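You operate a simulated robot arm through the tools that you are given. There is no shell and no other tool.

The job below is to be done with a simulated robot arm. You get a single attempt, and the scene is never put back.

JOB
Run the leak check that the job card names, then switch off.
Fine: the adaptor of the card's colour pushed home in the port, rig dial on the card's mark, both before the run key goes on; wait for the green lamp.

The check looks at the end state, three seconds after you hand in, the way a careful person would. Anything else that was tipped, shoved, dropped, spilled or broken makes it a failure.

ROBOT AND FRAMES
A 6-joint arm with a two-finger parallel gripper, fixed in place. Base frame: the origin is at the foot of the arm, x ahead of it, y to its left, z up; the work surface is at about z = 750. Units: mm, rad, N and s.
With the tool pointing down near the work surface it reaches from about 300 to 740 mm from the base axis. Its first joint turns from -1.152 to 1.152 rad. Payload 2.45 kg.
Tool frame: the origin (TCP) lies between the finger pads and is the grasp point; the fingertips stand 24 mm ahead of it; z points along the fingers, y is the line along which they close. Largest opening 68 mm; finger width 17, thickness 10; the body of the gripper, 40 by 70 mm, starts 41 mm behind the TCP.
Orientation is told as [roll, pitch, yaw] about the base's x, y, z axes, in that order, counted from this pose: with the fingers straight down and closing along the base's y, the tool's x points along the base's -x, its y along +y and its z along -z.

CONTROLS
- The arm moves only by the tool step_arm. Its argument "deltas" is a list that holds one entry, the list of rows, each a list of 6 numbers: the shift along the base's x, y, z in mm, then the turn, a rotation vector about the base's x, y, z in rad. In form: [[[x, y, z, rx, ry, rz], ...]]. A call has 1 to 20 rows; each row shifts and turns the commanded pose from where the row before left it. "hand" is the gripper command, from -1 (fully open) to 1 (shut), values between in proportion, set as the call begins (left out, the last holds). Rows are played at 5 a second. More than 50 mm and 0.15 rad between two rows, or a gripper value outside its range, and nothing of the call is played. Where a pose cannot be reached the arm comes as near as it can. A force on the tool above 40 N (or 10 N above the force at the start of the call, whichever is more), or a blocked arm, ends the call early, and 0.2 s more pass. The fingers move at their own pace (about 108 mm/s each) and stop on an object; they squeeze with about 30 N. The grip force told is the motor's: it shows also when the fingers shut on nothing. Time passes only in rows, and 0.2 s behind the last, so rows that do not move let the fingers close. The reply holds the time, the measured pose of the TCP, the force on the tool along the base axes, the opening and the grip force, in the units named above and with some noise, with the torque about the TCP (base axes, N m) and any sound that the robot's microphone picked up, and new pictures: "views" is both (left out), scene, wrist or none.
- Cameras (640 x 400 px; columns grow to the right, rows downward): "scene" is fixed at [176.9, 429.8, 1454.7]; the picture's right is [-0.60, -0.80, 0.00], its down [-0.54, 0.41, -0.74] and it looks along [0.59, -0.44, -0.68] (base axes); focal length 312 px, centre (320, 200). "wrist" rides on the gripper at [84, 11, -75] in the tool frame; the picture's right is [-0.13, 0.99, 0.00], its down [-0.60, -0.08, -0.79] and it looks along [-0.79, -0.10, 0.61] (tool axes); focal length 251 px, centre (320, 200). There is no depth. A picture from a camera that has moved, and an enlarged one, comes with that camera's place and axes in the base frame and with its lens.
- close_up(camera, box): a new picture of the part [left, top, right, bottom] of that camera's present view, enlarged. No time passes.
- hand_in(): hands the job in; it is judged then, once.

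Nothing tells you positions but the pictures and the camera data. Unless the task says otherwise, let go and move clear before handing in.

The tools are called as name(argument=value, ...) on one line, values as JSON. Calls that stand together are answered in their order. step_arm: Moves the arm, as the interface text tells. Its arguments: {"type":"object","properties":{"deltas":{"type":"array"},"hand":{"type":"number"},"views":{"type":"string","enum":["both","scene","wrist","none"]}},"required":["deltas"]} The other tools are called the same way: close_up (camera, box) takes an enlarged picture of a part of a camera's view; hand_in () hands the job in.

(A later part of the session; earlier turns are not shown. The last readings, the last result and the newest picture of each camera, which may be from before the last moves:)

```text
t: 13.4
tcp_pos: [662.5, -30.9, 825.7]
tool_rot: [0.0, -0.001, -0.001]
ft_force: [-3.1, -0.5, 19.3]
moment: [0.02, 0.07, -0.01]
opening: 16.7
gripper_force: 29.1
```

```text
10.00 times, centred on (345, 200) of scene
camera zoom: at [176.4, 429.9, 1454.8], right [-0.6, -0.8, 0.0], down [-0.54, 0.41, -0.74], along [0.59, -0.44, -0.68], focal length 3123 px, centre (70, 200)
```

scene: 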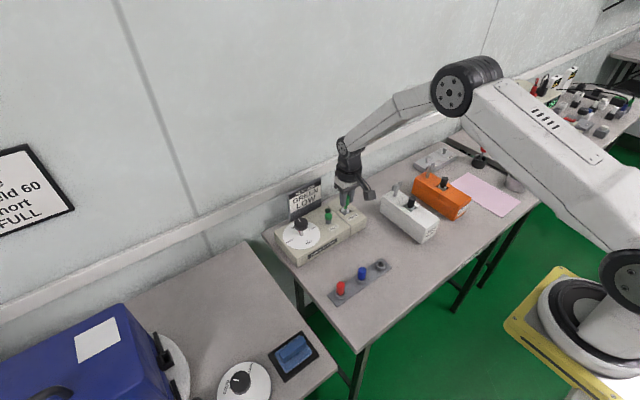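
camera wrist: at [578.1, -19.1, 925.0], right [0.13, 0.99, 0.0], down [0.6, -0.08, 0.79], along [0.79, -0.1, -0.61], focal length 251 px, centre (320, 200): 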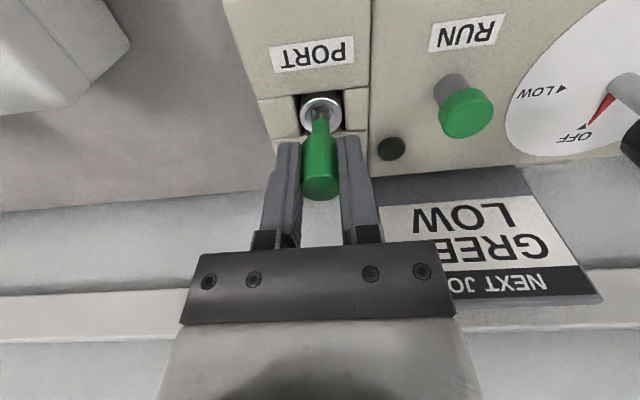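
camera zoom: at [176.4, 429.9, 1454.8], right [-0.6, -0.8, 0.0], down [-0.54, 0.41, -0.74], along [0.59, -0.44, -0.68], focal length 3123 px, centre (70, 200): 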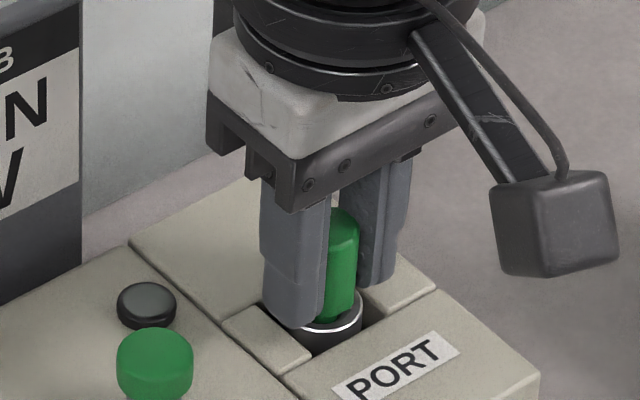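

The force jumped to 19 N, so this is either home or a detent. I'll press a little more and listen.

step_arm(deltas=[[[-0.2, 0, -0.7, 0, 0, 0], [0, 0, -0.7, 0, 0, 0], [0, 0, 0, 0, 0, 0]]], views="none")

close_up(camera="wrist", box=[270, 70, 370, 170])

close_up(camera="scene", box=[325, 180, 365, 220])

```text
t: 14.2
tcp_pos: [661.2, -29.6, 824.3]
tool_rot: [-0.001, -0.003, -0.001]
ft_force: [-1.5, 0.5, 25.3]
moment: [-0.01, -0.02, 0.03]
opening: 16.8
gripper_force: 29.6
```

```text
4.00 times, centred on (320, 120) of wrist
camera zoom: at [577.9, -18.6, 900.1], right [0.13, 0.99, 0.0], down [0.6, -0.08, 0.8], along [0.79, -0.1, -0.61], focal length 1006 px, centre (320, 520)
```

zoom: 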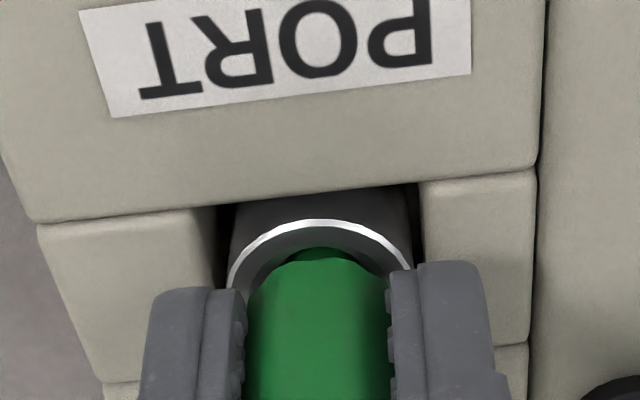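

```text
10.00 times, centred on (345, 200) of scene
camera zoom: at [176.4, 429.9, 1454.8], right [-0.6, -0.8, 0.0], down [-0.54, 0.41, -0.74], along [0.59, -0.44, -0.68], focal length 3123 px, centre (70, 200)
```

zoom: 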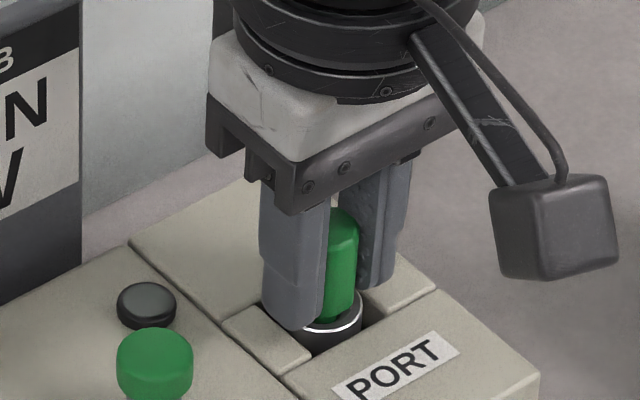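

The adaptor is still moving in against a push-fit resistance, with no slip in the grip. I'll keep pressing in small steps.

step_arm(deltas=[[[0, 0, -0.7, 0, 0, 0], [0, 0, -0.7, 0, 0, 0], [0, 0, 0, 0, 0, 0]]], views="none")

close_up(camera="wrist", box=[270, 70, 370, 170])

close_up(camera="scene", box=[325, 180, 365, 220])

```text
t: 15.0
tcp_pos: [663.2, -30.5, 824.2]
tool_rot: [0.0, -0.003, -0.001]
ft_force: [-0.9, 0.4, 25.3]
moment: [-0.02, -0.05, 0.02]
opening: 17.5
gripper_force: 30.2
```

```text
4.00 times, centred on (320, 120) of wrist
camera zoom: at [578.0, -18.6, 898.8], right [0.13, 0.99, 0.0], down [0.6, -0.08, 0.8], along [0.79, -0.1, -0.61], focal length 1006 px, centre (320, 520)
```

zoom: 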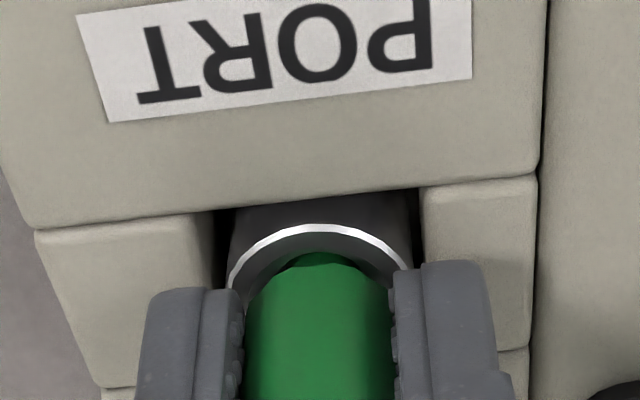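

```text
10.00 times, centred on (345, 200) of scene
camera zoom: at [176.4, 429.9, 1454.8], right [-0.6, -0.8, 0.0], down [-0.54, 0.41, -0.74], along [0.59, -0.44, -0.68], focal length 3123 px, centre (70, 200)
```

zoom: 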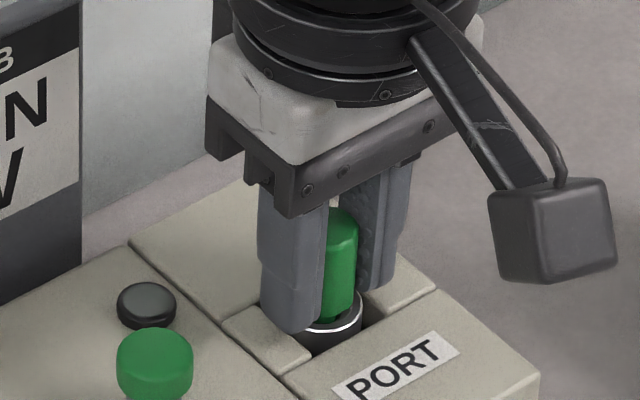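

The fingers have begun to slip along the body at 25 N. I'll open slightly, lift, and then press on top with closed fingers to make sure it's home.

step_arm(deltas=[[[0, 0, 0.5, 0, 0, 0], [0, 0, 0, 0, 0, 0]]], hand=0.2, views="none")

step_arm(deltas=[[[0, 0, 10, 0, 0, 0], [0, 0, 20, 0, 0, 0], [0, 0, 20, 0, 0, 0], [0, 0, 10, 0, 0, 0]]])

close_up(camera="wrist", box=[260, 50, 380, 170])

close_up(camera="scene", box=[325, 180, 365, 220])

```text
t: 15.6
tcp_pos: [660.5, -29.0, 820.8]
tool_rot: [-0.002, 0.005, 0.001]
ft_force: [0.8, 4.7, 3.7]
moment: [0.06, -0.08, 0.05]
opening: 24.4
gripper_force: 0.1
```

```text
t: 16.6
tcp_pos: [661.7, -29.9, 882.1]
tool_rot: [0.0, 0.001, -0.001]
ft_force: [-0.3, -0.9, 0.1]
moment: [0.03, 0.0, 0.02]
opening: 27.2
gripper_force: 0.1
camera wrist: at [577.4, -18.5, 958.2], right [0.13, 0.99, 0.0], down [0.6, -0.08, 0.79], along [0.79, -0.1, -0.61], focal length 251 px, centre (320, 200)
```

scene: 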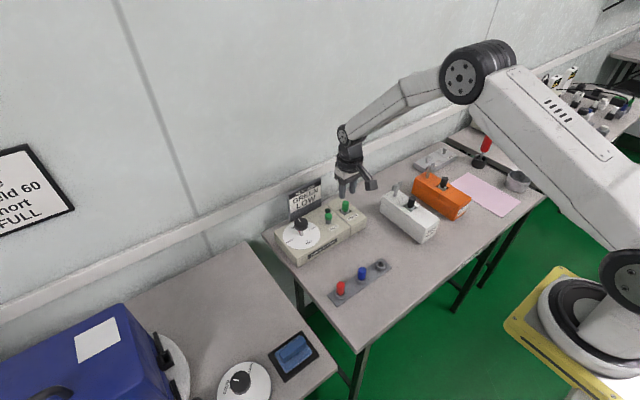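
wrist: 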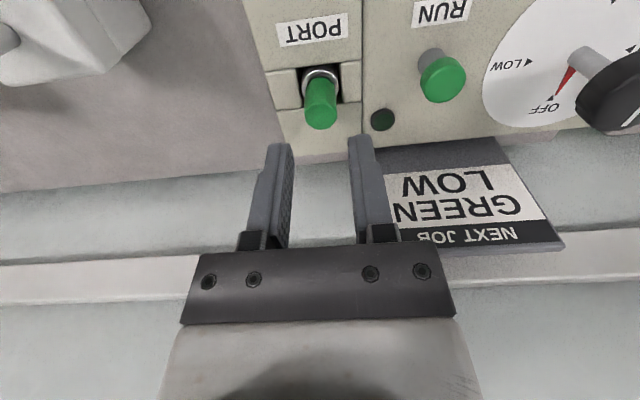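

```text
3.33 times, centred on (320, 110) of wrist
camera zoom: at [577.4, -18.5, 958.2], right [0.13, 0.99, 0.0], down [0.6, -0.08, 0.79], along [0.79, -0.1, -0.61], focal length 838 px, centre (320, 500)
```

zoom: 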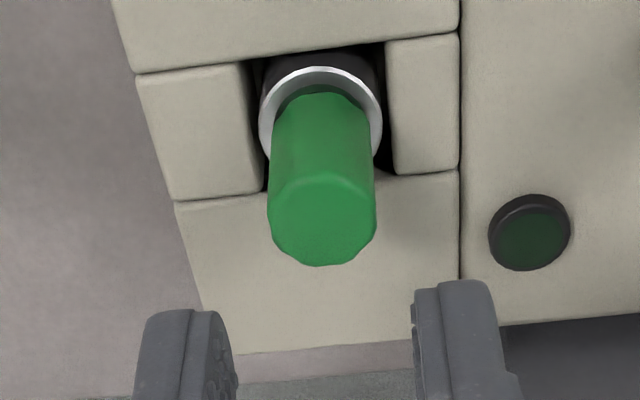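

```text
10.00 times, centred on (345, 200) of scene
camera zoom: at [176.9, 429.8, 1454.7], right [-0.6, -0.8, 0.0], down [-0.54, 0.41, -0.74], along [0.59, -0.44, -0.68], focal length 3123 px, centre (70, 200)
```

zoom: 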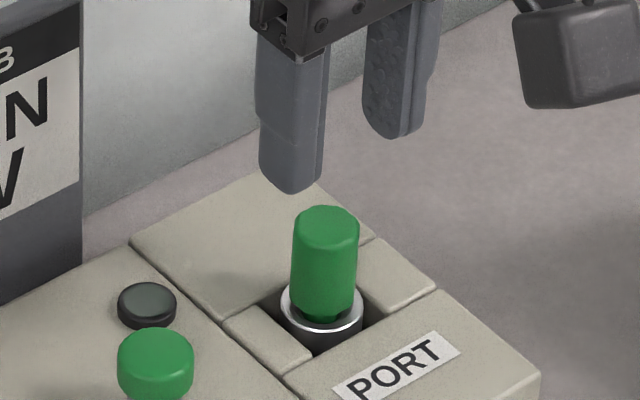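

The adaptor is standing upright in the port. I'll close the fingers and press down on its top to see whether it goes any further.

step_arm(deltas=[[[0.7, 0, 0, 0, 0, 0], [0, 0, 0, 0, 0, 0], [0, 0, -8, 0, 0, 0], [0, 0, -8, 0, 0, 0]]], hand=1)

close_up(camera="wrist", box=[260, 70, 380, 190])

close_up(camera="scene", box=[325, 175, 365, 215])

```text
t: 17.6
tcp_pos: [663.5, -29.3, 866.4]
tool_rot: [0.0, 0.0, -0.002]
ft_force: [-0.1, 0.2, -0.2]
moment: [0.0, -0.02, -0.01]
opening: 0.2
gripper_force: 23.4
camera wrist: at [578.4, -18.5, 941.8], right [0.13, 0.99, 0.0], down [0.6, -0.08, 0.79], along [0.79, -0.1, -0.61], focal length 251 px, centre (320, 200)
```

scene: 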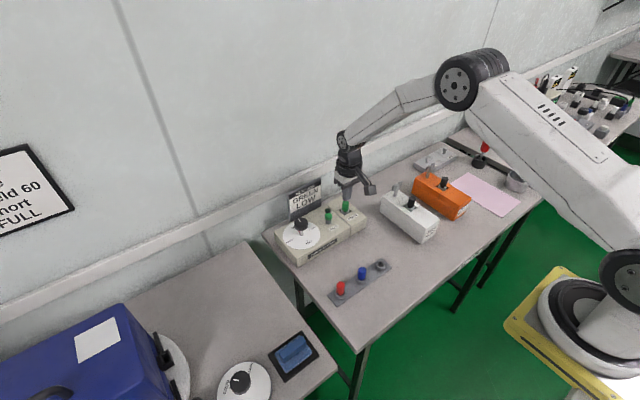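
wrist: 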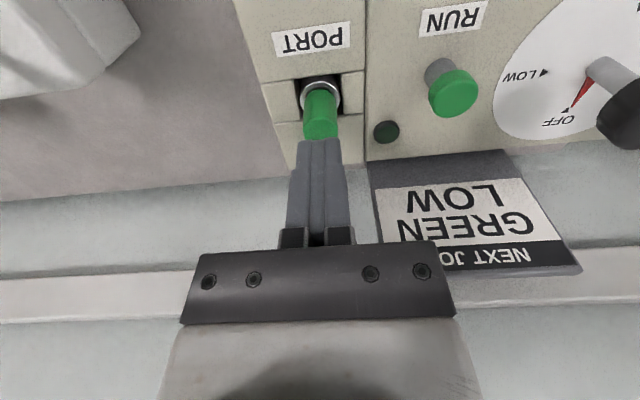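

```text
3.33 times, centred on (320, 130) of wrist
camera zoom: at [578.4, -18.5, 941.8], right [0.13, 0.99, 0.0], down [0.6, -0.08, 0.79], along [0.79, -0.1, -0.61], focal length 838 px, centre (320, 433)
```

zoom: 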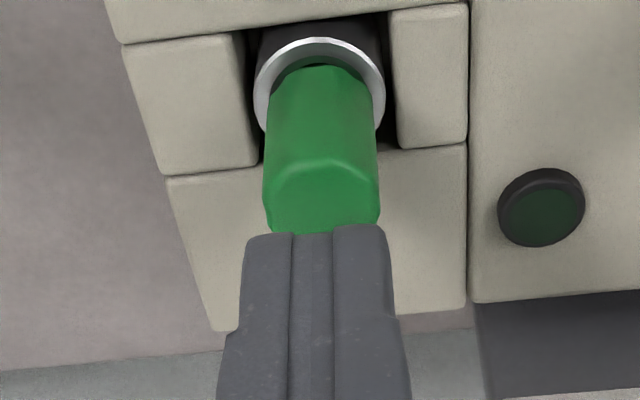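

```text
10.00 times, centred on (345, 195) of scene
camera zoom: at [176.9, 429.9, 1454.7], right [-0.6, -0.8, 0.0], down [-0.54, 0.41, -0.74], along [0.59, -0.44, -0.68], focal length 3123 px, centre (70, 250)
```

zoom: 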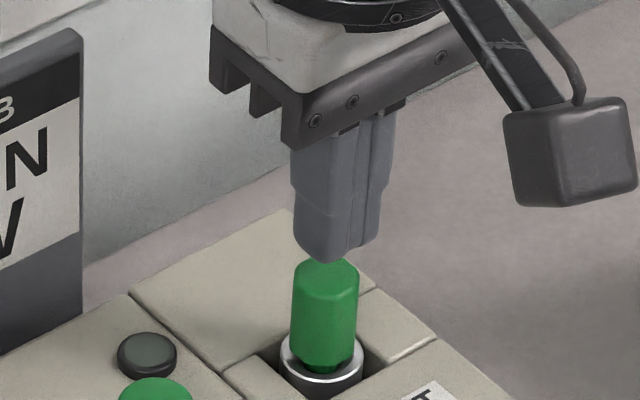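

step_arm(deltas=[[[0, 0, -4, 0, 0, 0], [0, 0, -3, 0, 0, 0], [0, 0, -2, 0, 0, 0]]], views="none")

```text
t: 18.4
tcp_pos: [664.3, -30.3, 857.1]
tool_rot: [0.001, 0.0, 0.0]
ft_force: [0.0, -0.5, 0.0]
moment: [0.0, 0.03, 0.03]
opening: 0.2
gripper_force: 24.0
```

step_arm(deltas=[[[0, 0, -1.5, 0, 0, 0], [0, 0, -1.5, 0, 0, 0]]], views="none")

close_up(camera="scene", box=[325, 180, 365, 220])

```text
t: 19.0
tcp_pos: [662.4, -29.4, 854.5]
tool_rot: [-0.003, 0.001, 0.001]
ft_force: [-0.2, 0.6, -0.6]
moment: [-0.05, 0.01, 0.01]
opening: 0.0
gripper_force: 23.2
```

```text
10.00 times, centred on (345, 200) of scene
camera zoom: at [176.9, 429.8, 1454.7], right [-0.6, -0.8, 0.0], down [-0.54, 0.41, -0.74], along [0.59, -0.44, -0.68], focal length 3123 px, centre (70, 200)
```

zoom: 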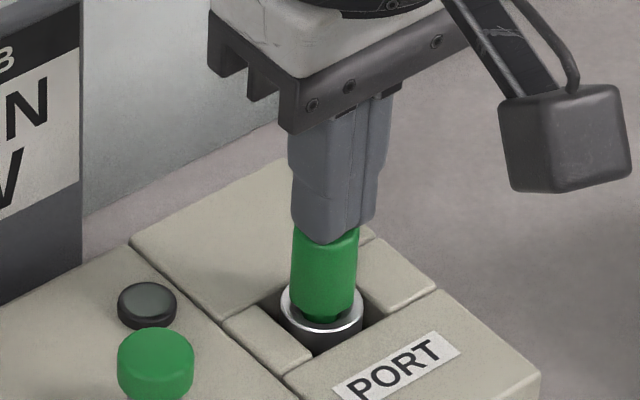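

step_arm(deltas=[[[0, 0, -1, 0, 0, 0], [0, 0, -1, 0, 0, 0]]], views="none")

```text
t: 19.6
tcp_pos: [663.2, -30.7, 852.7]
tool_rot: [-0.001, -0.001, 0.0]
ft_force: [-0.3, 0.4, 4.2]
moment: [-0.02, -0.01, -0.03]
opening: 0.0
gripper_force: 24.0
```

I've made contact with the adaptor's top at z≈828.5, and I'll press further in small increments.

step_arm(deltas=[[[0, 0, -0.7, 0, 0, 0], [0, 0, -0.7, 0, 0, 0], [0, 0, 0, 0, 0, 0]]], views="none")

close_up(camera="scene", box=[325, 180, 365, 220])

```text
t: 20.4
tcp_pos: [662.8, -29.1, 852.1]
tool_rot: [0.0, -0.004, 0.0]
ft_force: [0.5, 0.5, 13.3]
moment: [0.0, -0.05, 0.01]
opening: 0.0
gripper_force: 23.5
```

```text
10.00 times, centred on (345, 200) of scene
camera zoom: at [176.6, 429.9, 1454.8], right [-0.6, -0.8, 0.0], down [-0.54, 0.41, -0.74], along [0.59, -0.44, -0.68], focal length 3123 px, centre (70, 200)
```

zoom: 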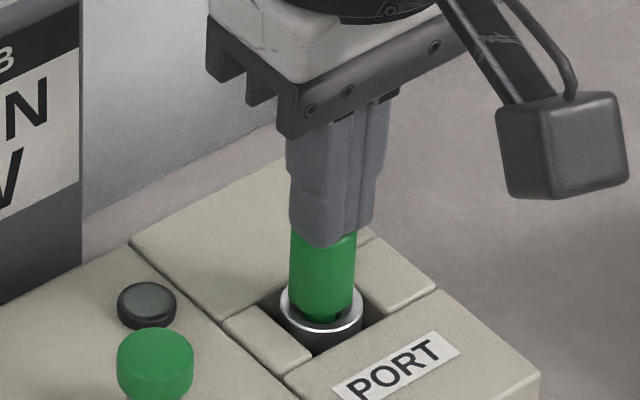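

step_arm(deltas=[[[0, 0, -0.8, 0, 0, 0], [0, 0, -0.8, 0, 0, 0], [0, 0, -0.8, 0, 0, 0]]], views="none")

close_up(camera="scene", box=[325, 180, 365, 220])

```text
t: 21.2
tcp_pos: [664.5, -29.7, 851.0]
tool_rot: [0.001, -0.006, 0.0]
ft_force: [0.6, -0.1, 31.0]
moment: [0.0, -0.09, 0.01]
opening: 0.3
gripper_force: 24.2
```

```text
10.00 times, centred on (345, 200) of scene
camera zoom: at [176.3, 429.9, 1454.8], right [-0.6, -0.8, 0.0], down [-0.54, 0.41, -0.74], along [0.59, -0.44, -0.68], focal length 3123 px, centre (70, 200)
```

zoom: 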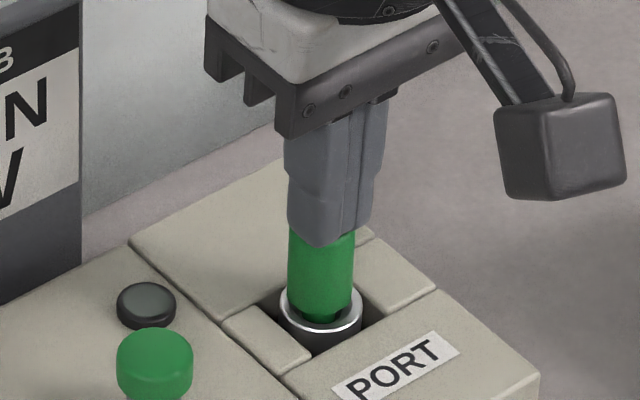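

At 31 N it's a solid stop with no further travel, so the adaptor is home. I'll lift off and inspect.

step_arm(deltas=[[[0, 0, 5, 0, 0, 0], [0, 0, 15, 0, 0, 0], [0, 0, 25, 0, 0, 0], [0, 0, 10, 0, 0, 0]]])

close_up(camera="wrist", box=[270, 30, 370, 130])

close_up(camera="scene", box=[325, 190, 365, 230])

```text
t: 22.2
tcp_pos: [662.3, -29.5, 903.8]
tool_rot: [0.001, 0.002, 0.0]
ft_force: [0.0, 0.2, 0.7]
moment: [0.0, -0.01, 0.02]
opening: 0.1
gripper_force: 23.6
camera wrist: at [577.3, -18.5, 978.8], right [0.13, 0.99, 0.0], down [0.61, -0.08, 0.79], along [0.79, -0.1, -0.61], focal length 251 px, centre (320, 200)
```

scene: 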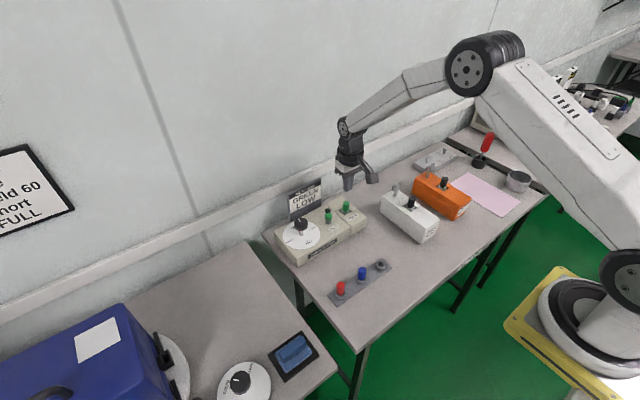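
wrist: 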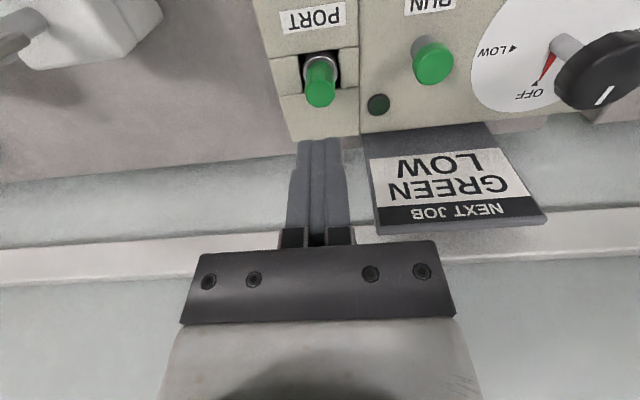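

```text
4.00 times, centred on (320, 80) of wrist
camera zoom: at [577.3, -18.5, 978.8], right [0.13, 0.99, 0.0], down [0.61, -0.08, 0.79], along [0.79, -0.1, -0.61], focal length 1006 px, centre (320, 680)
```

zoom: 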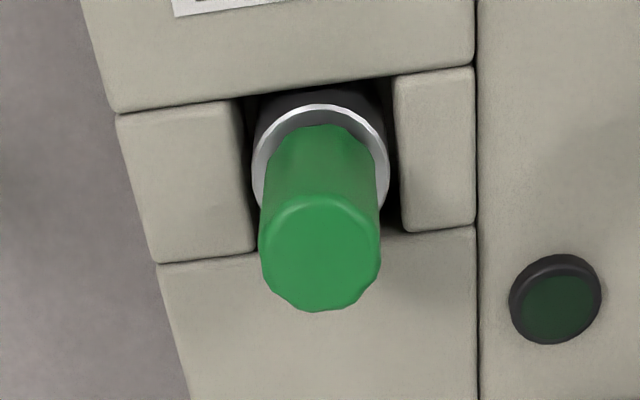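

```text
10.00 times, centred on (345, 210) of scene
camera zoom: at [176.9, 429.8, 1454.7], right [-0.6, -0.8, 0.0], down [-0.54, 0.41, -0.74], along [0.59, -0.44, -0.68], focal length 3123 px, centre (70, 100)
```

zoom: 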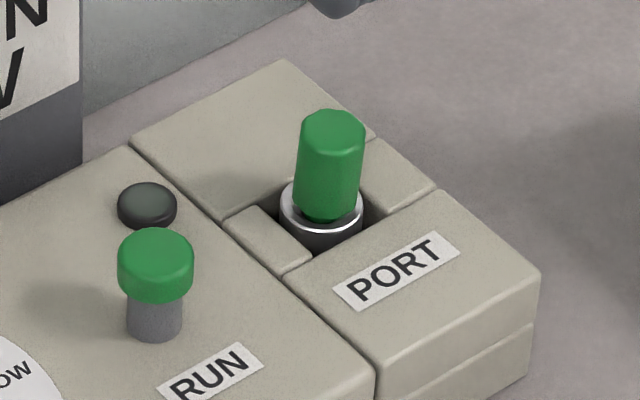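

The adaptor may be leaning slightly now. I'll back off, open the fingers and look at the port from a lower, front-on angle between the fingers.

step_arm(deltas=[[[-40, 0, 0, 0, 0, 0], [-40, 0, 0, 0, 0, 0], [-40, 0, -10, 0, 0, 0], [0, 0, -30, 0, 0, 0], [0, 0, -20, 0, 0, 0], [0, 0, 0, 0, 0, 0]]], hand=-1)

close_up(camera="wrist", box=[260, 140, 380, 250])

close_up(camera="scene", box=[325, 190, 365, 230])

```text
t: 23.6
tcp_pos: [542.2, -29.8, 843.2]
tool_rot: [-0.001, -0.001, 0.0]
ft_force: [-0.1, 0.2, -0.3]
moment: [-0.01, 0.0, -0.01]
opening: 67.8
gripper_force: 0.1
camera wrist: at [457.9, -18.8, 919.1], right [0.13, 0.99, 0.0], down [0.6, -0.08, 0.79], along [0.79, -0.1, -0.61], focal length 251 px, centre (320, 200)
```

scene: 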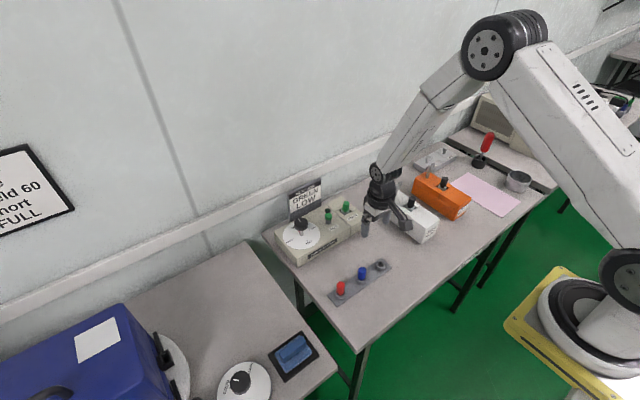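
wrist: 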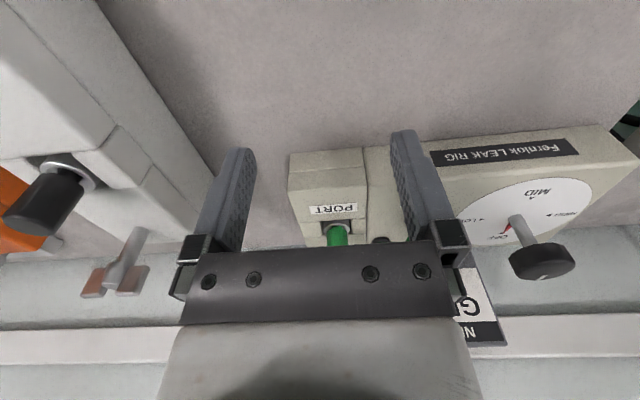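

```text
3.64 times, centred on (320, 195) of wrist
camera zoom: at [457.9, -18.8, 919.1], right [0.13, 0.99, 0.0], down [0.6, -0.08, 0.79], along [0.79, -0.1, -0.61], focal length 914 px, centre (320, 218)
```

zoom: 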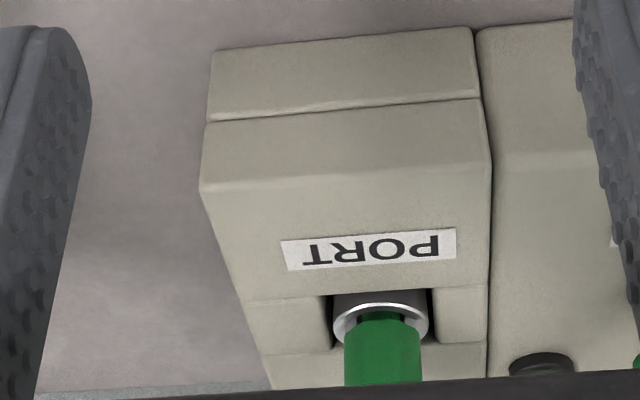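

```text
10.00 times, centred on (345, 210) of scene
camera zoom: at [176.9, 429.8, 1454.7], right [-0.6, -0.8, 0.0], down [-0.54, 0.41, -0.74], along [0.59, -0.44, -0.68], focal length 3123 px, centre (70, 100)
```

zoom: 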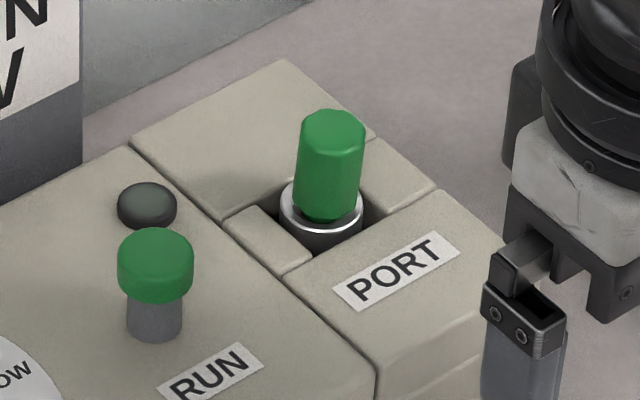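

close_up(camera="scene", box=[336, 196, 356, 218])

close_up(camera="wrist", box=[310, 210, 360, 245])

close_up(camera="wrist", box=[0, 140, 120, 240])

```text
16.00 times, centred on (346, 207) of scene
camera zoom: at [176.9, 429.8, 1454.7], right [-0.6, -0.8, 0.0], down [-0.54, 0.41, -0.74], along [0.59, -0.44, -0.68], focal length 4997 px, centre (-96, 88)
```

zoom: 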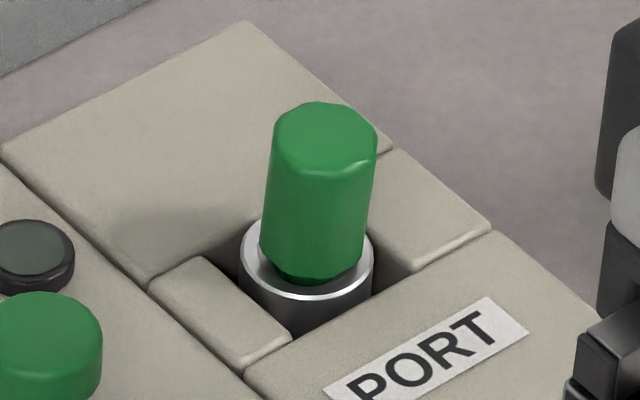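

```text
11.43 times, centred on (335, 228) of wrist
camera zoom: at [457.9, -18.8, 919.1], right [0.13, 0.99, 0.0], down [0.6, -0.08, 0.79], along [0.79, -0.1, -0.61], focal length 2874 px, centre (149, -114)
```

zoom: 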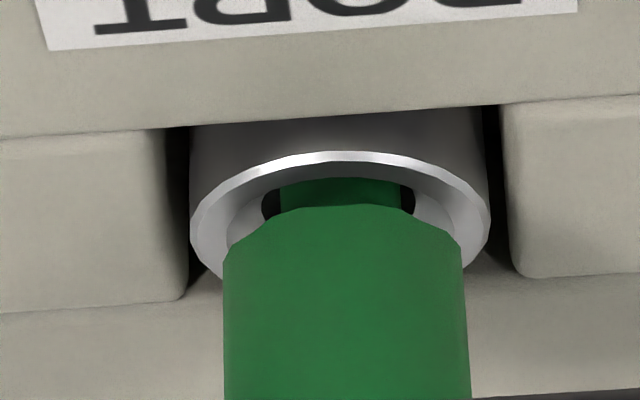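

```text
4.00 times, centred on (60, 190) of wrist
camera zoom: at [457.9, -18.8, 919.1], right [0.13, 0.99, 0.0], down [0.6, -0.08, 0.79], along [0.79, -0.1, -0.61], focal length 1006 px, centre (1360, 240)
```

zoom: 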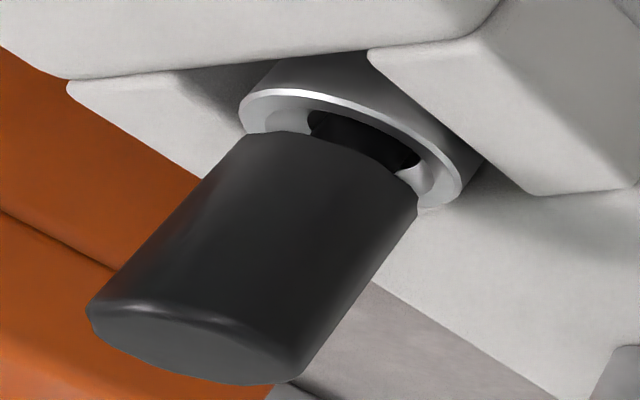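

The neck gap matches how the drier plugs sit in their identical ports, and the stop was solid at 31 N, so I take the adaptor as home. The dial knob is at about (664, 128, top z≈848) and needs a -90° turn from OFF to LOW. I'll go and look from above.

step_arm(deltas=[[[0, 0, 45, 0, 0, 0], [0, 0, 42, 0, 0, 0], [24.4, 31.6, 0, 0, 0, 0], [24.4, 31.6, 0, 0, 0, 0], [24.4, 31.6, 0, 0, 0, 0], [24.4, 31.6, 0, 0, 0, 0], [24.4, 31.6, 0, 0, 0, 0], [0, 0, 0, 0, 0, 0]]])

close_up(camera="wrist", box=[230, 20, 410, 140])

close_up(camera="scene", box=[270, 180, 370, 250])

```text
t: 25.4
tcp_pos: [663.9, 128.0, 931.1]
tool_rot: [0.001, 0.001, -0.001]
ft_force: [0.2, 0.1, 0.3]
moment: [-0.01, 0.01, 0.03]
opening: 68.2
gripper_force: 0.1
camera wrist: at [579.7, 139.4, 1005.9], right [0.13, 0.99, 0.0], down [0.6, -0.08, 0.79], along [0.79, -0.1, -0.61], focal length 251 px, centre (320, 200)
```

scene: 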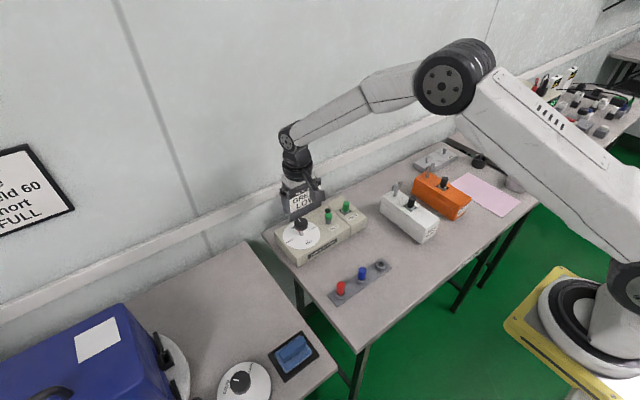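
wrist: 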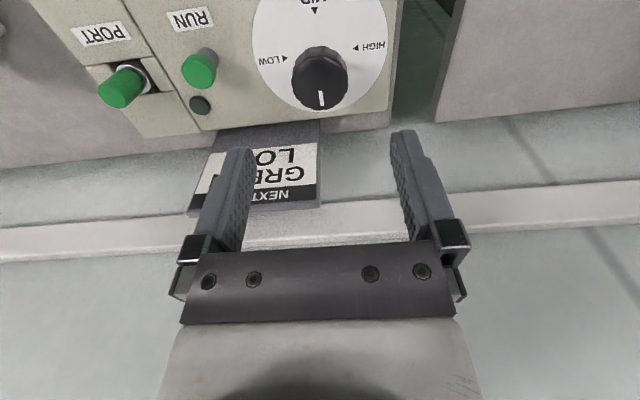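

```text
3.33 times, centred on (320, 80) of wrist
camera zoom: at [579.7, 139.4, 1005.9], right [0.13, 0.99, 0.0], down [0.6, -0.08, 0.79], along [0.79, -0.1, -0.61], focal length 838 px, centre (320, 600)
```

zoom: 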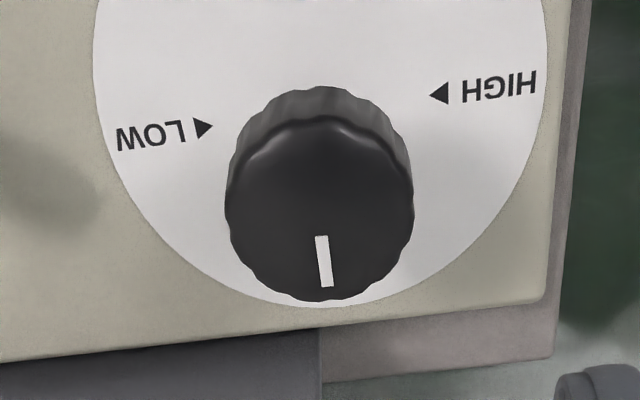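

```text
5.71 times, centred on (320, 215) of scene
camera zoom: at [176.9, 429.9, 1454.7], right [-0.6, -0.8, 0.0], down [-0.54, 0.41, -0.74], along [0.59, -0.44, -0.68], focal length 1785 px, centre (320, 114)
```

zoom: 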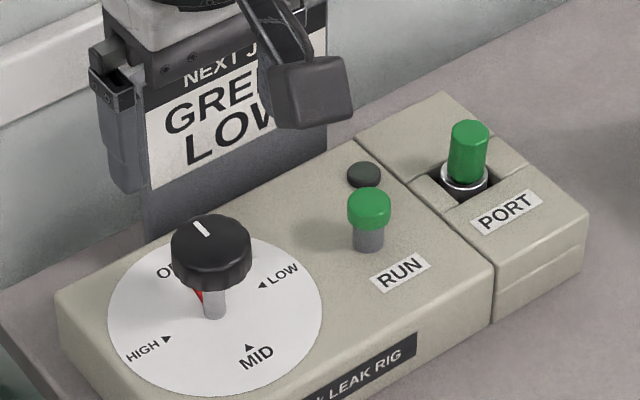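

The knob is centred under the gripper within a couple of millimetres. I'll descend around it with the fingers open and check the centring.

step_arm(deltas=[[[-1, 0.5, -30, 0, 0, 0], [0, 0, -30, 0, 0, 0], [0, 0, -20, 0, 0, 0], [0, 0, -6, 0, 0, 0], [0, 0, 0, 0, 0, 0]]])

close_up(camera="wrist", box=[230, 80, 410, 240])

close_up(camera="scene", box=[270, 190, 350, 250])

```text
t: 26.6
tcp_pos: [661.6, 128.4, 845.8]
tool_rot: [-0.002, 0.0, 0.0]
ft_force: [-0.1, 0.0, -0.1]
moment: [-0.01, -0.02, -0.01]
opening: 68.2
gripper_force: 0.1
camera wrist: at [578.9, 140.1, 920.0], right [0.13, 0.99, 0.0], down [0.6, -0.08, 0.79], along [0.79, -0.1, -0.61], focal length 251 px, centre (320, 200)
```

scene: 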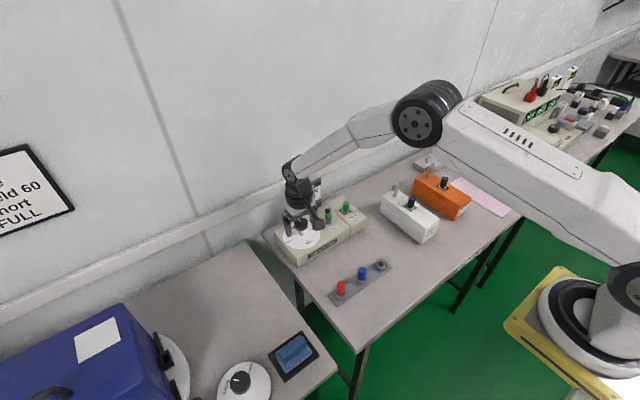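
wrist: 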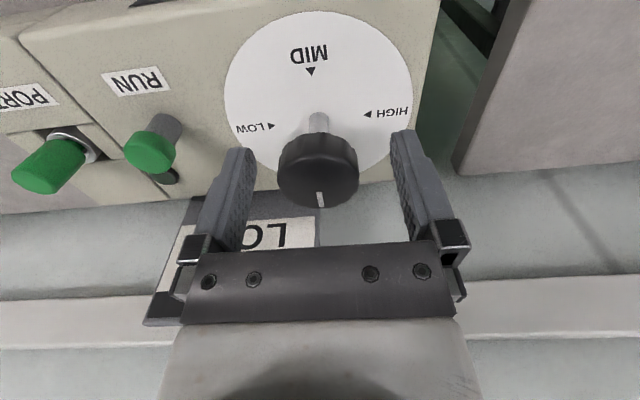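

```text
2.50 times, centred on (320, 160) of wrist
camera zoom: at [578.9, 140.1, 920.0], right [0.13, 0.99, 0.0], down [0.6, -0.08, 0.79], along [0.79, -0.1, -0.61], focal length 629 px, centre (320, 300)
```

zoom: 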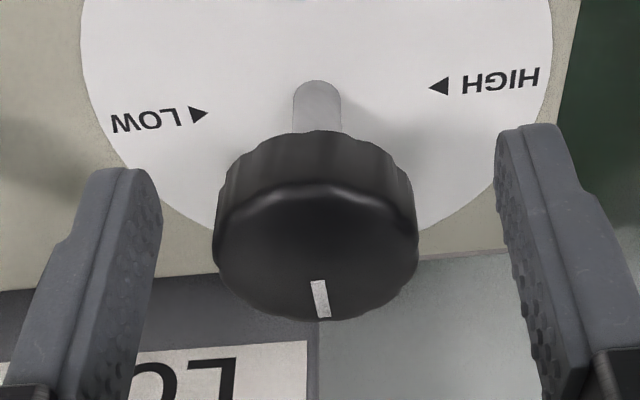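

```text
6.67 times, centred on (310, 220) of scene
camera zoom: at [176.9, 429.9, 1454.7], right [-0.6, -0.8, 0.0], down [-0.54, 0.41, -0.74], along [0.59, -0.44, -0.68], focal length 2082 px, centre (387, 67)
```

zoom: 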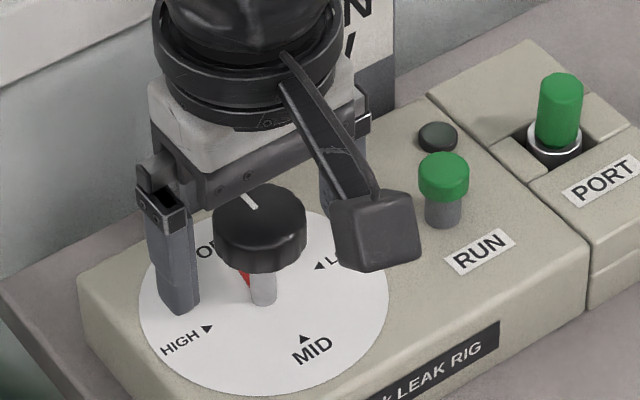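

The knob sits within a millimetre or so of centre. I'll lower 4 mm, shift slightly and close on it.

step_arm(deltas=[[[0, -0.8, -4, 0, 0, 0], [0, 0, 0, 0, 0, 0]]], views="none")

step_arm(deltas=[[[0, 0, 0, 0, 0, 0], [0, 0, 0, 0, 0, 0], [0, 0, 0, 0, 0, 0]]], hand=1)

close_up(camera="wrist", box=[230, 80, 410, 240])

```text
t: 27.2
tcp_pos: [663.3, 127.3, 840.7]
tool_rot: [0.0, 0.001, -0.001]
ft_force: [0.3, -0.6, -0.3]
moment: [0.02, 0.02, 0.0]
opening: 68.2
gripper_force: 0.1
```

```text
t: 28.0
tcp_pos: [662.0, 126.9, 841.0]
tool_rot: [0.0, 0.0, 0.0]
ft_force: [1.4, -0.9, -0.9]
moment: [-0.02, -0.03, -0.02]
opening: 37.6
gripper_force: 44.9
camera wrist: at [578.9, 139.2, 916.0], right [0.13, 0.99, 0.0], down [0.6, -0.08, 0.79], along [0.79, -0.1, -0.61], focal length 251 px, centre (320, 200)
```

scene: 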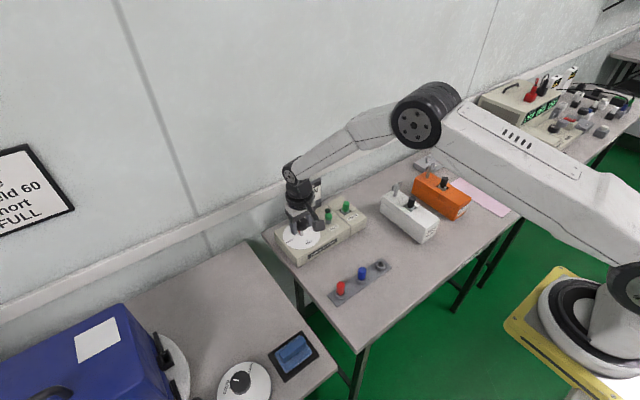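
wrist: 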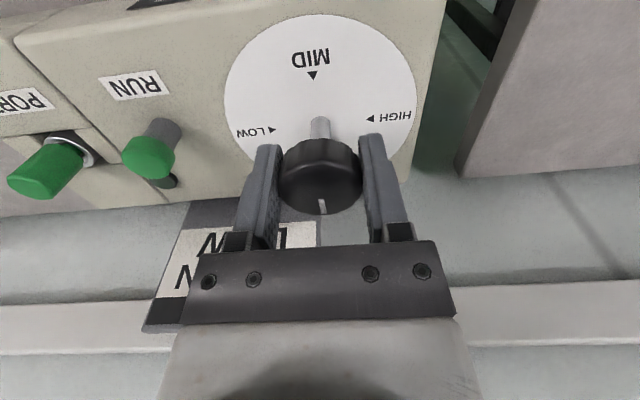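

```text
2.50 times, centred on (320, 160) of wrist
camera zoom: at [578.9, 139.2, 916.0], right [0.13, 0.99, 0.0], down [0.6, -0.08, 0.79], along [0.79, -0.1, -0.61], focal length 629 px, centre (320, 300)
```

zoom: 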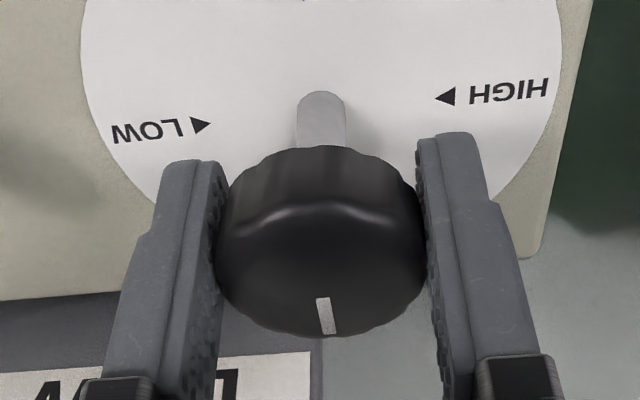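

I've gripped the knob (37.6 mm). I'll turn it clockwise, starting with about -30° as a check.

step_arm(deltas=[[[0, 0, 0, 0, 0, -0.13], [0, 0, 0, 0, 0, -0.13], [0, 0, 0, 0, 0, -0.13], [0, 0, 0, 0, 0, -0.13]]])

close_up(camera="scene", box=[270, 190, 350, 250])

close_up(camera="wrist", box=[230, 80, 410, 240])

```text
t: 29.0
tcp_pos: [663.7, 129.0, 840.0]
tool_rot: [0.002, 0.0, -0.521]
ft_force: [-0.7, 5.8, -2.4]
moment: [-0.05, 0.36, 0.03]
opening: 37.7
gripper_force: 44.9
camera wrist: at [595.8, 180.4, 916.0], right [0.61, 0.8, 0.0], down [0.48, -0.37, 0.79], along [0.63, -0.48, -0.61], focal length 251 px, centre (320, 200)
```

scene: 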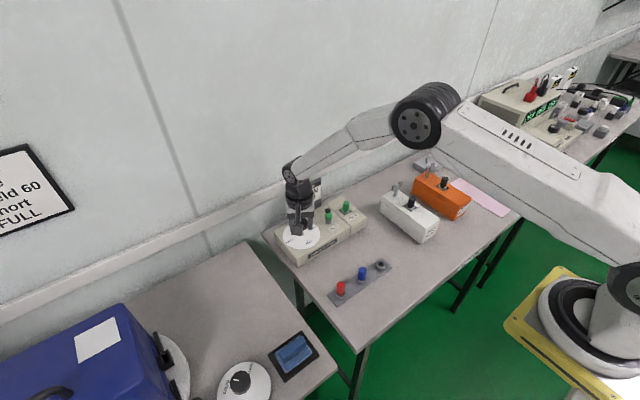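
wrist: 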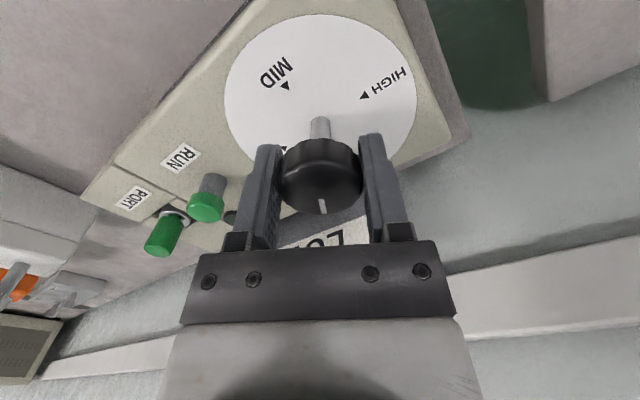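

```text
6.67 times, centred on (310, 220) of scene
camera zoom: at [177.0, 430.0, 1454.7], right [-0.6, -0.8, 0.0], down [-0.54, 0.41, -0.74], along [0.59, -0.44, -0.68], focal length 2082 px, centre (387, 67)
```

zoom: 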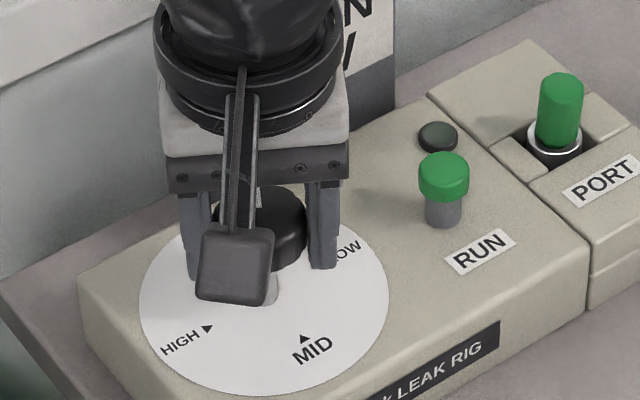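

```text
2.50 times, centred on (320, 160) of wrist
camera zoom: at [595.8, 180.4, 916.0], right [0.61, 0.8, 0.0], down [0.48, -0.37, 0.79], along [0.63, -0.48, -0.61], focal length 629 px, centre (320, 300)
```

zoom: 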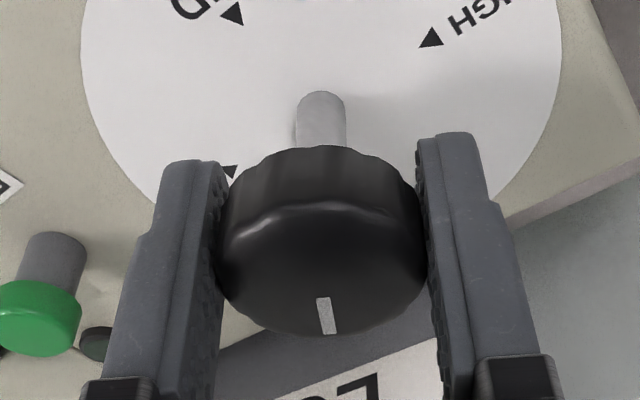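

The knob follows the gripper. I'll continue towards -90°.

step_arm(deltas=[[[0, 0.4, 0, 0, 0, -0.13], [0, 0, 0, 0, 0, -0.13], [0, 0, 0, 0, 0, -0.13], [0, 0, 0, 0, 0, -0.13]]], views="none")

close_up(camera="scene", box=[270, 190, 350, 250])

close_up(camera="wrist", box=[230, 80, 410, 240])

```text
t: 30.0
tcp_pos: [664.8, 129.4, 840.3]
tool_rot: [0.001, -0.001, -1.041]
ft_force: [3.9, 12.3, -7.0]
moment: [0.34, 0.14, 0.01]
opening: 37.4
gripper_force: 45.2
```

```text
6.67 times, centred on (310, 220) of scene
camera zoom: at [177.2, 430.2, 1454.6], right [-0.6, -0.8, 0.0], down [-0.54, 0.41, -0.74], along [0.59, -0.44, -0.68], focal length 2082 px, centre (387, 67)
```

zoom: 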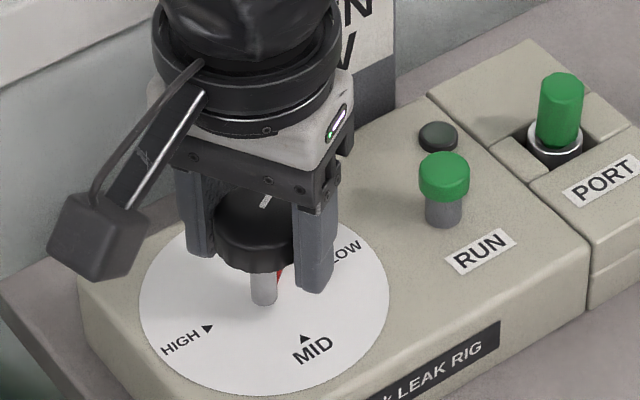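

```text
2.50 times, centred on (320, 160) of wrist
camera zoom: at [630.7, 207.8, 916.0], right [0.92, 0.39, 0.0], down [0.24, -0.56, 0.79], along [0.31, -0.73, -0.61], focal length 629 px, centre (320, 300)
```

zoom: 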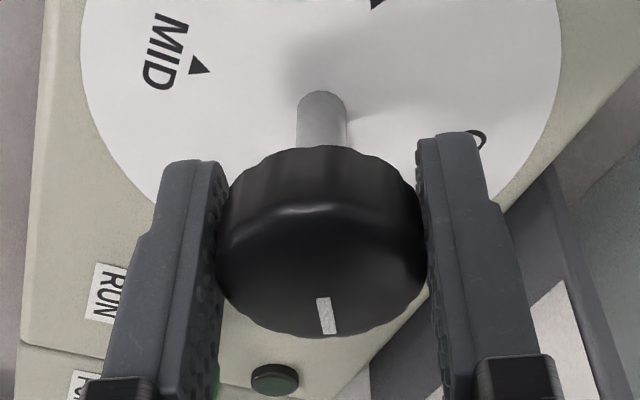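

It's turned -60°. The side force shows the knob centre is slightly off the TCP, so I'll compensate while turning the last 30°.

step_arm(deltas=[[[0.55, 0.5, 0, 0, 0, -0.1325], [0.55, 0.5, 0, 0, 0, -0.1325], [0.55, 0.5, 0, 0, 0, -0.1325], [0.55, 0.5, 0, 0, 0, -0.1325], [0, 0, 0, 0, 0, 0]]], views="none")

close_up(camera="scene", box=[270, 190, 350, 250])

close_up(camera="wrist", box=[230, 80, 410, 240])

```text
t: 31.2
tcp_pos: [663.7, 129.5, 840.4]
tool_rot: [-0.006, 0.0, -1.572]
ft_force: [-11.3, 2.1, 6.0]
moment: [0.51, 0.37, -0.01]
opening: 37.1
gripper_force: 44.7
```

```text
6.67 times, centred on (310, 220) of scene
camera zoom: at [176.6, 429.9, 1454.8], right [-0.6, -0.8, 0.0], down [-0.54, 0.41, -0.74], along [0.59, -0.44, -0.68], focal length 2082 px, centre (387, 67)
```

zoom: 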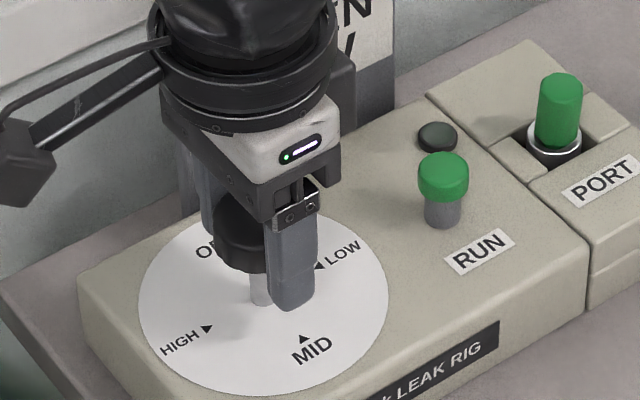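

```text
2.50 times, centred on (320, 160) of wrist
camera zoom: at [676.1, 214.1, 915.9], right [0.99, -0.13, 0.0], down [-0.08, -0.6, 0.79], along [-0.11, -0.79, -0.61], focal length 629 px, centre (320, 300)
```

zoom: 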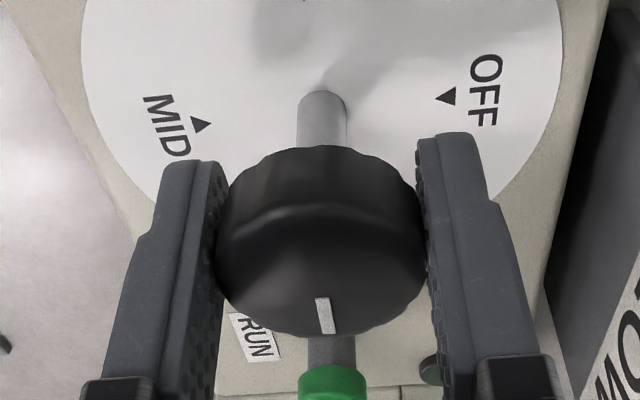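

The pointer should be on LOW. I'll relieve the side force, open partly and lift off to check.

step_arm(deltas=[[[-1.5, 0, 0, 0, 0, 0], [0, 0, 0, 0, 0, 0]]], views="none")

step_arm(deltas=[[[0, 0, 0, 0, 0, 0], [0, 0, 0, 0, 0, 0], [0, 0, 15, 0, 0, 0], [0, 0, 25, 0, 0, 0], [0, 0, 30, 0, 0, 0]]], hand=-0.5)

close_up(camera="scene", box=[270, 190, 350, 250])

close_up(camera="wrist", box=[230, 20, 410, 160])

```text
t: 31.8
tcp_pos: [665.3, 129.3, 841.4]
tool_rot: [0.0, -0.001, -1.572]
ft_force: [-2.2, 0.1, -0.9]
moment: [-0.51, -0.02, -0.01]
opening: 37.4
gripper_force: 45.0
```

```text
t: 33.0
tcp_pos: [665.1, 130.4, 909.7]
tool_rot: [-0.003, -0.001, -1.57]
ft_force: [-0.2, 0.1, -1.0]
moment: [-0.01, 0.0, -0.01]
opening: 50.9
gripper_force: 0.1
camera wrist: at [674.9, 214.6, 986.3], right [0.99, -0.13, 0.0], down [-0.08, -0.6, 0.79], along [-0.1, -0.79, -0.61], focal length 251 px, centre (320, 200)
```

scene: 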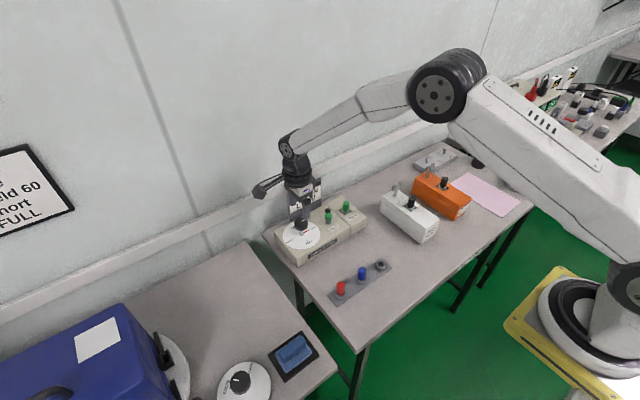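
wrist: 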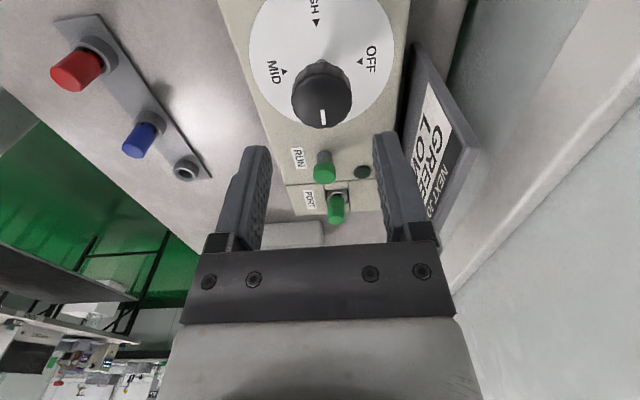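

```text
6.67 times, centred on (310, 220) of scene
camera zoom: at [176.9, 429.8, 1454.7], right [-0.6, -0.8, 0.0], down [-0.54, 0.41, -0.74], along [0.59, -0.44, -0.68], focal length 2082 px, centre (387, 67)
```

zoom: 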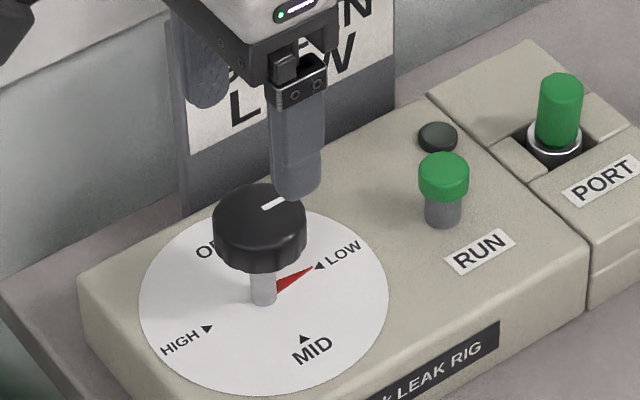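

```text
2.86 times, centred on (320, 90) of wrist
camera zoom: at [674.9, 214.6, 986.3], right [0.99, -0.13, 0.0], down [-0.08, -0.6, 0.79], along [-0.1, -0.79, -0.61], focal length 718 px, centre (320, 514)
```

zoom: 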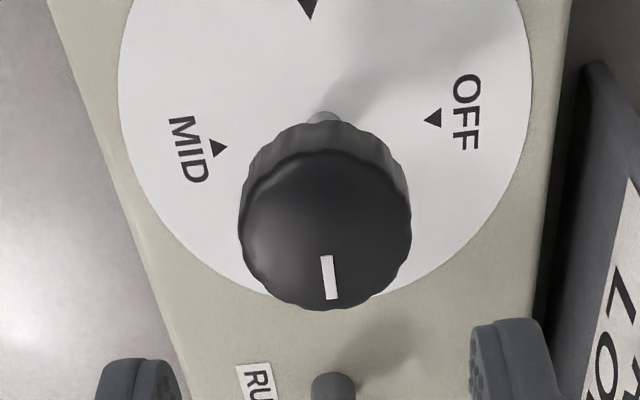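

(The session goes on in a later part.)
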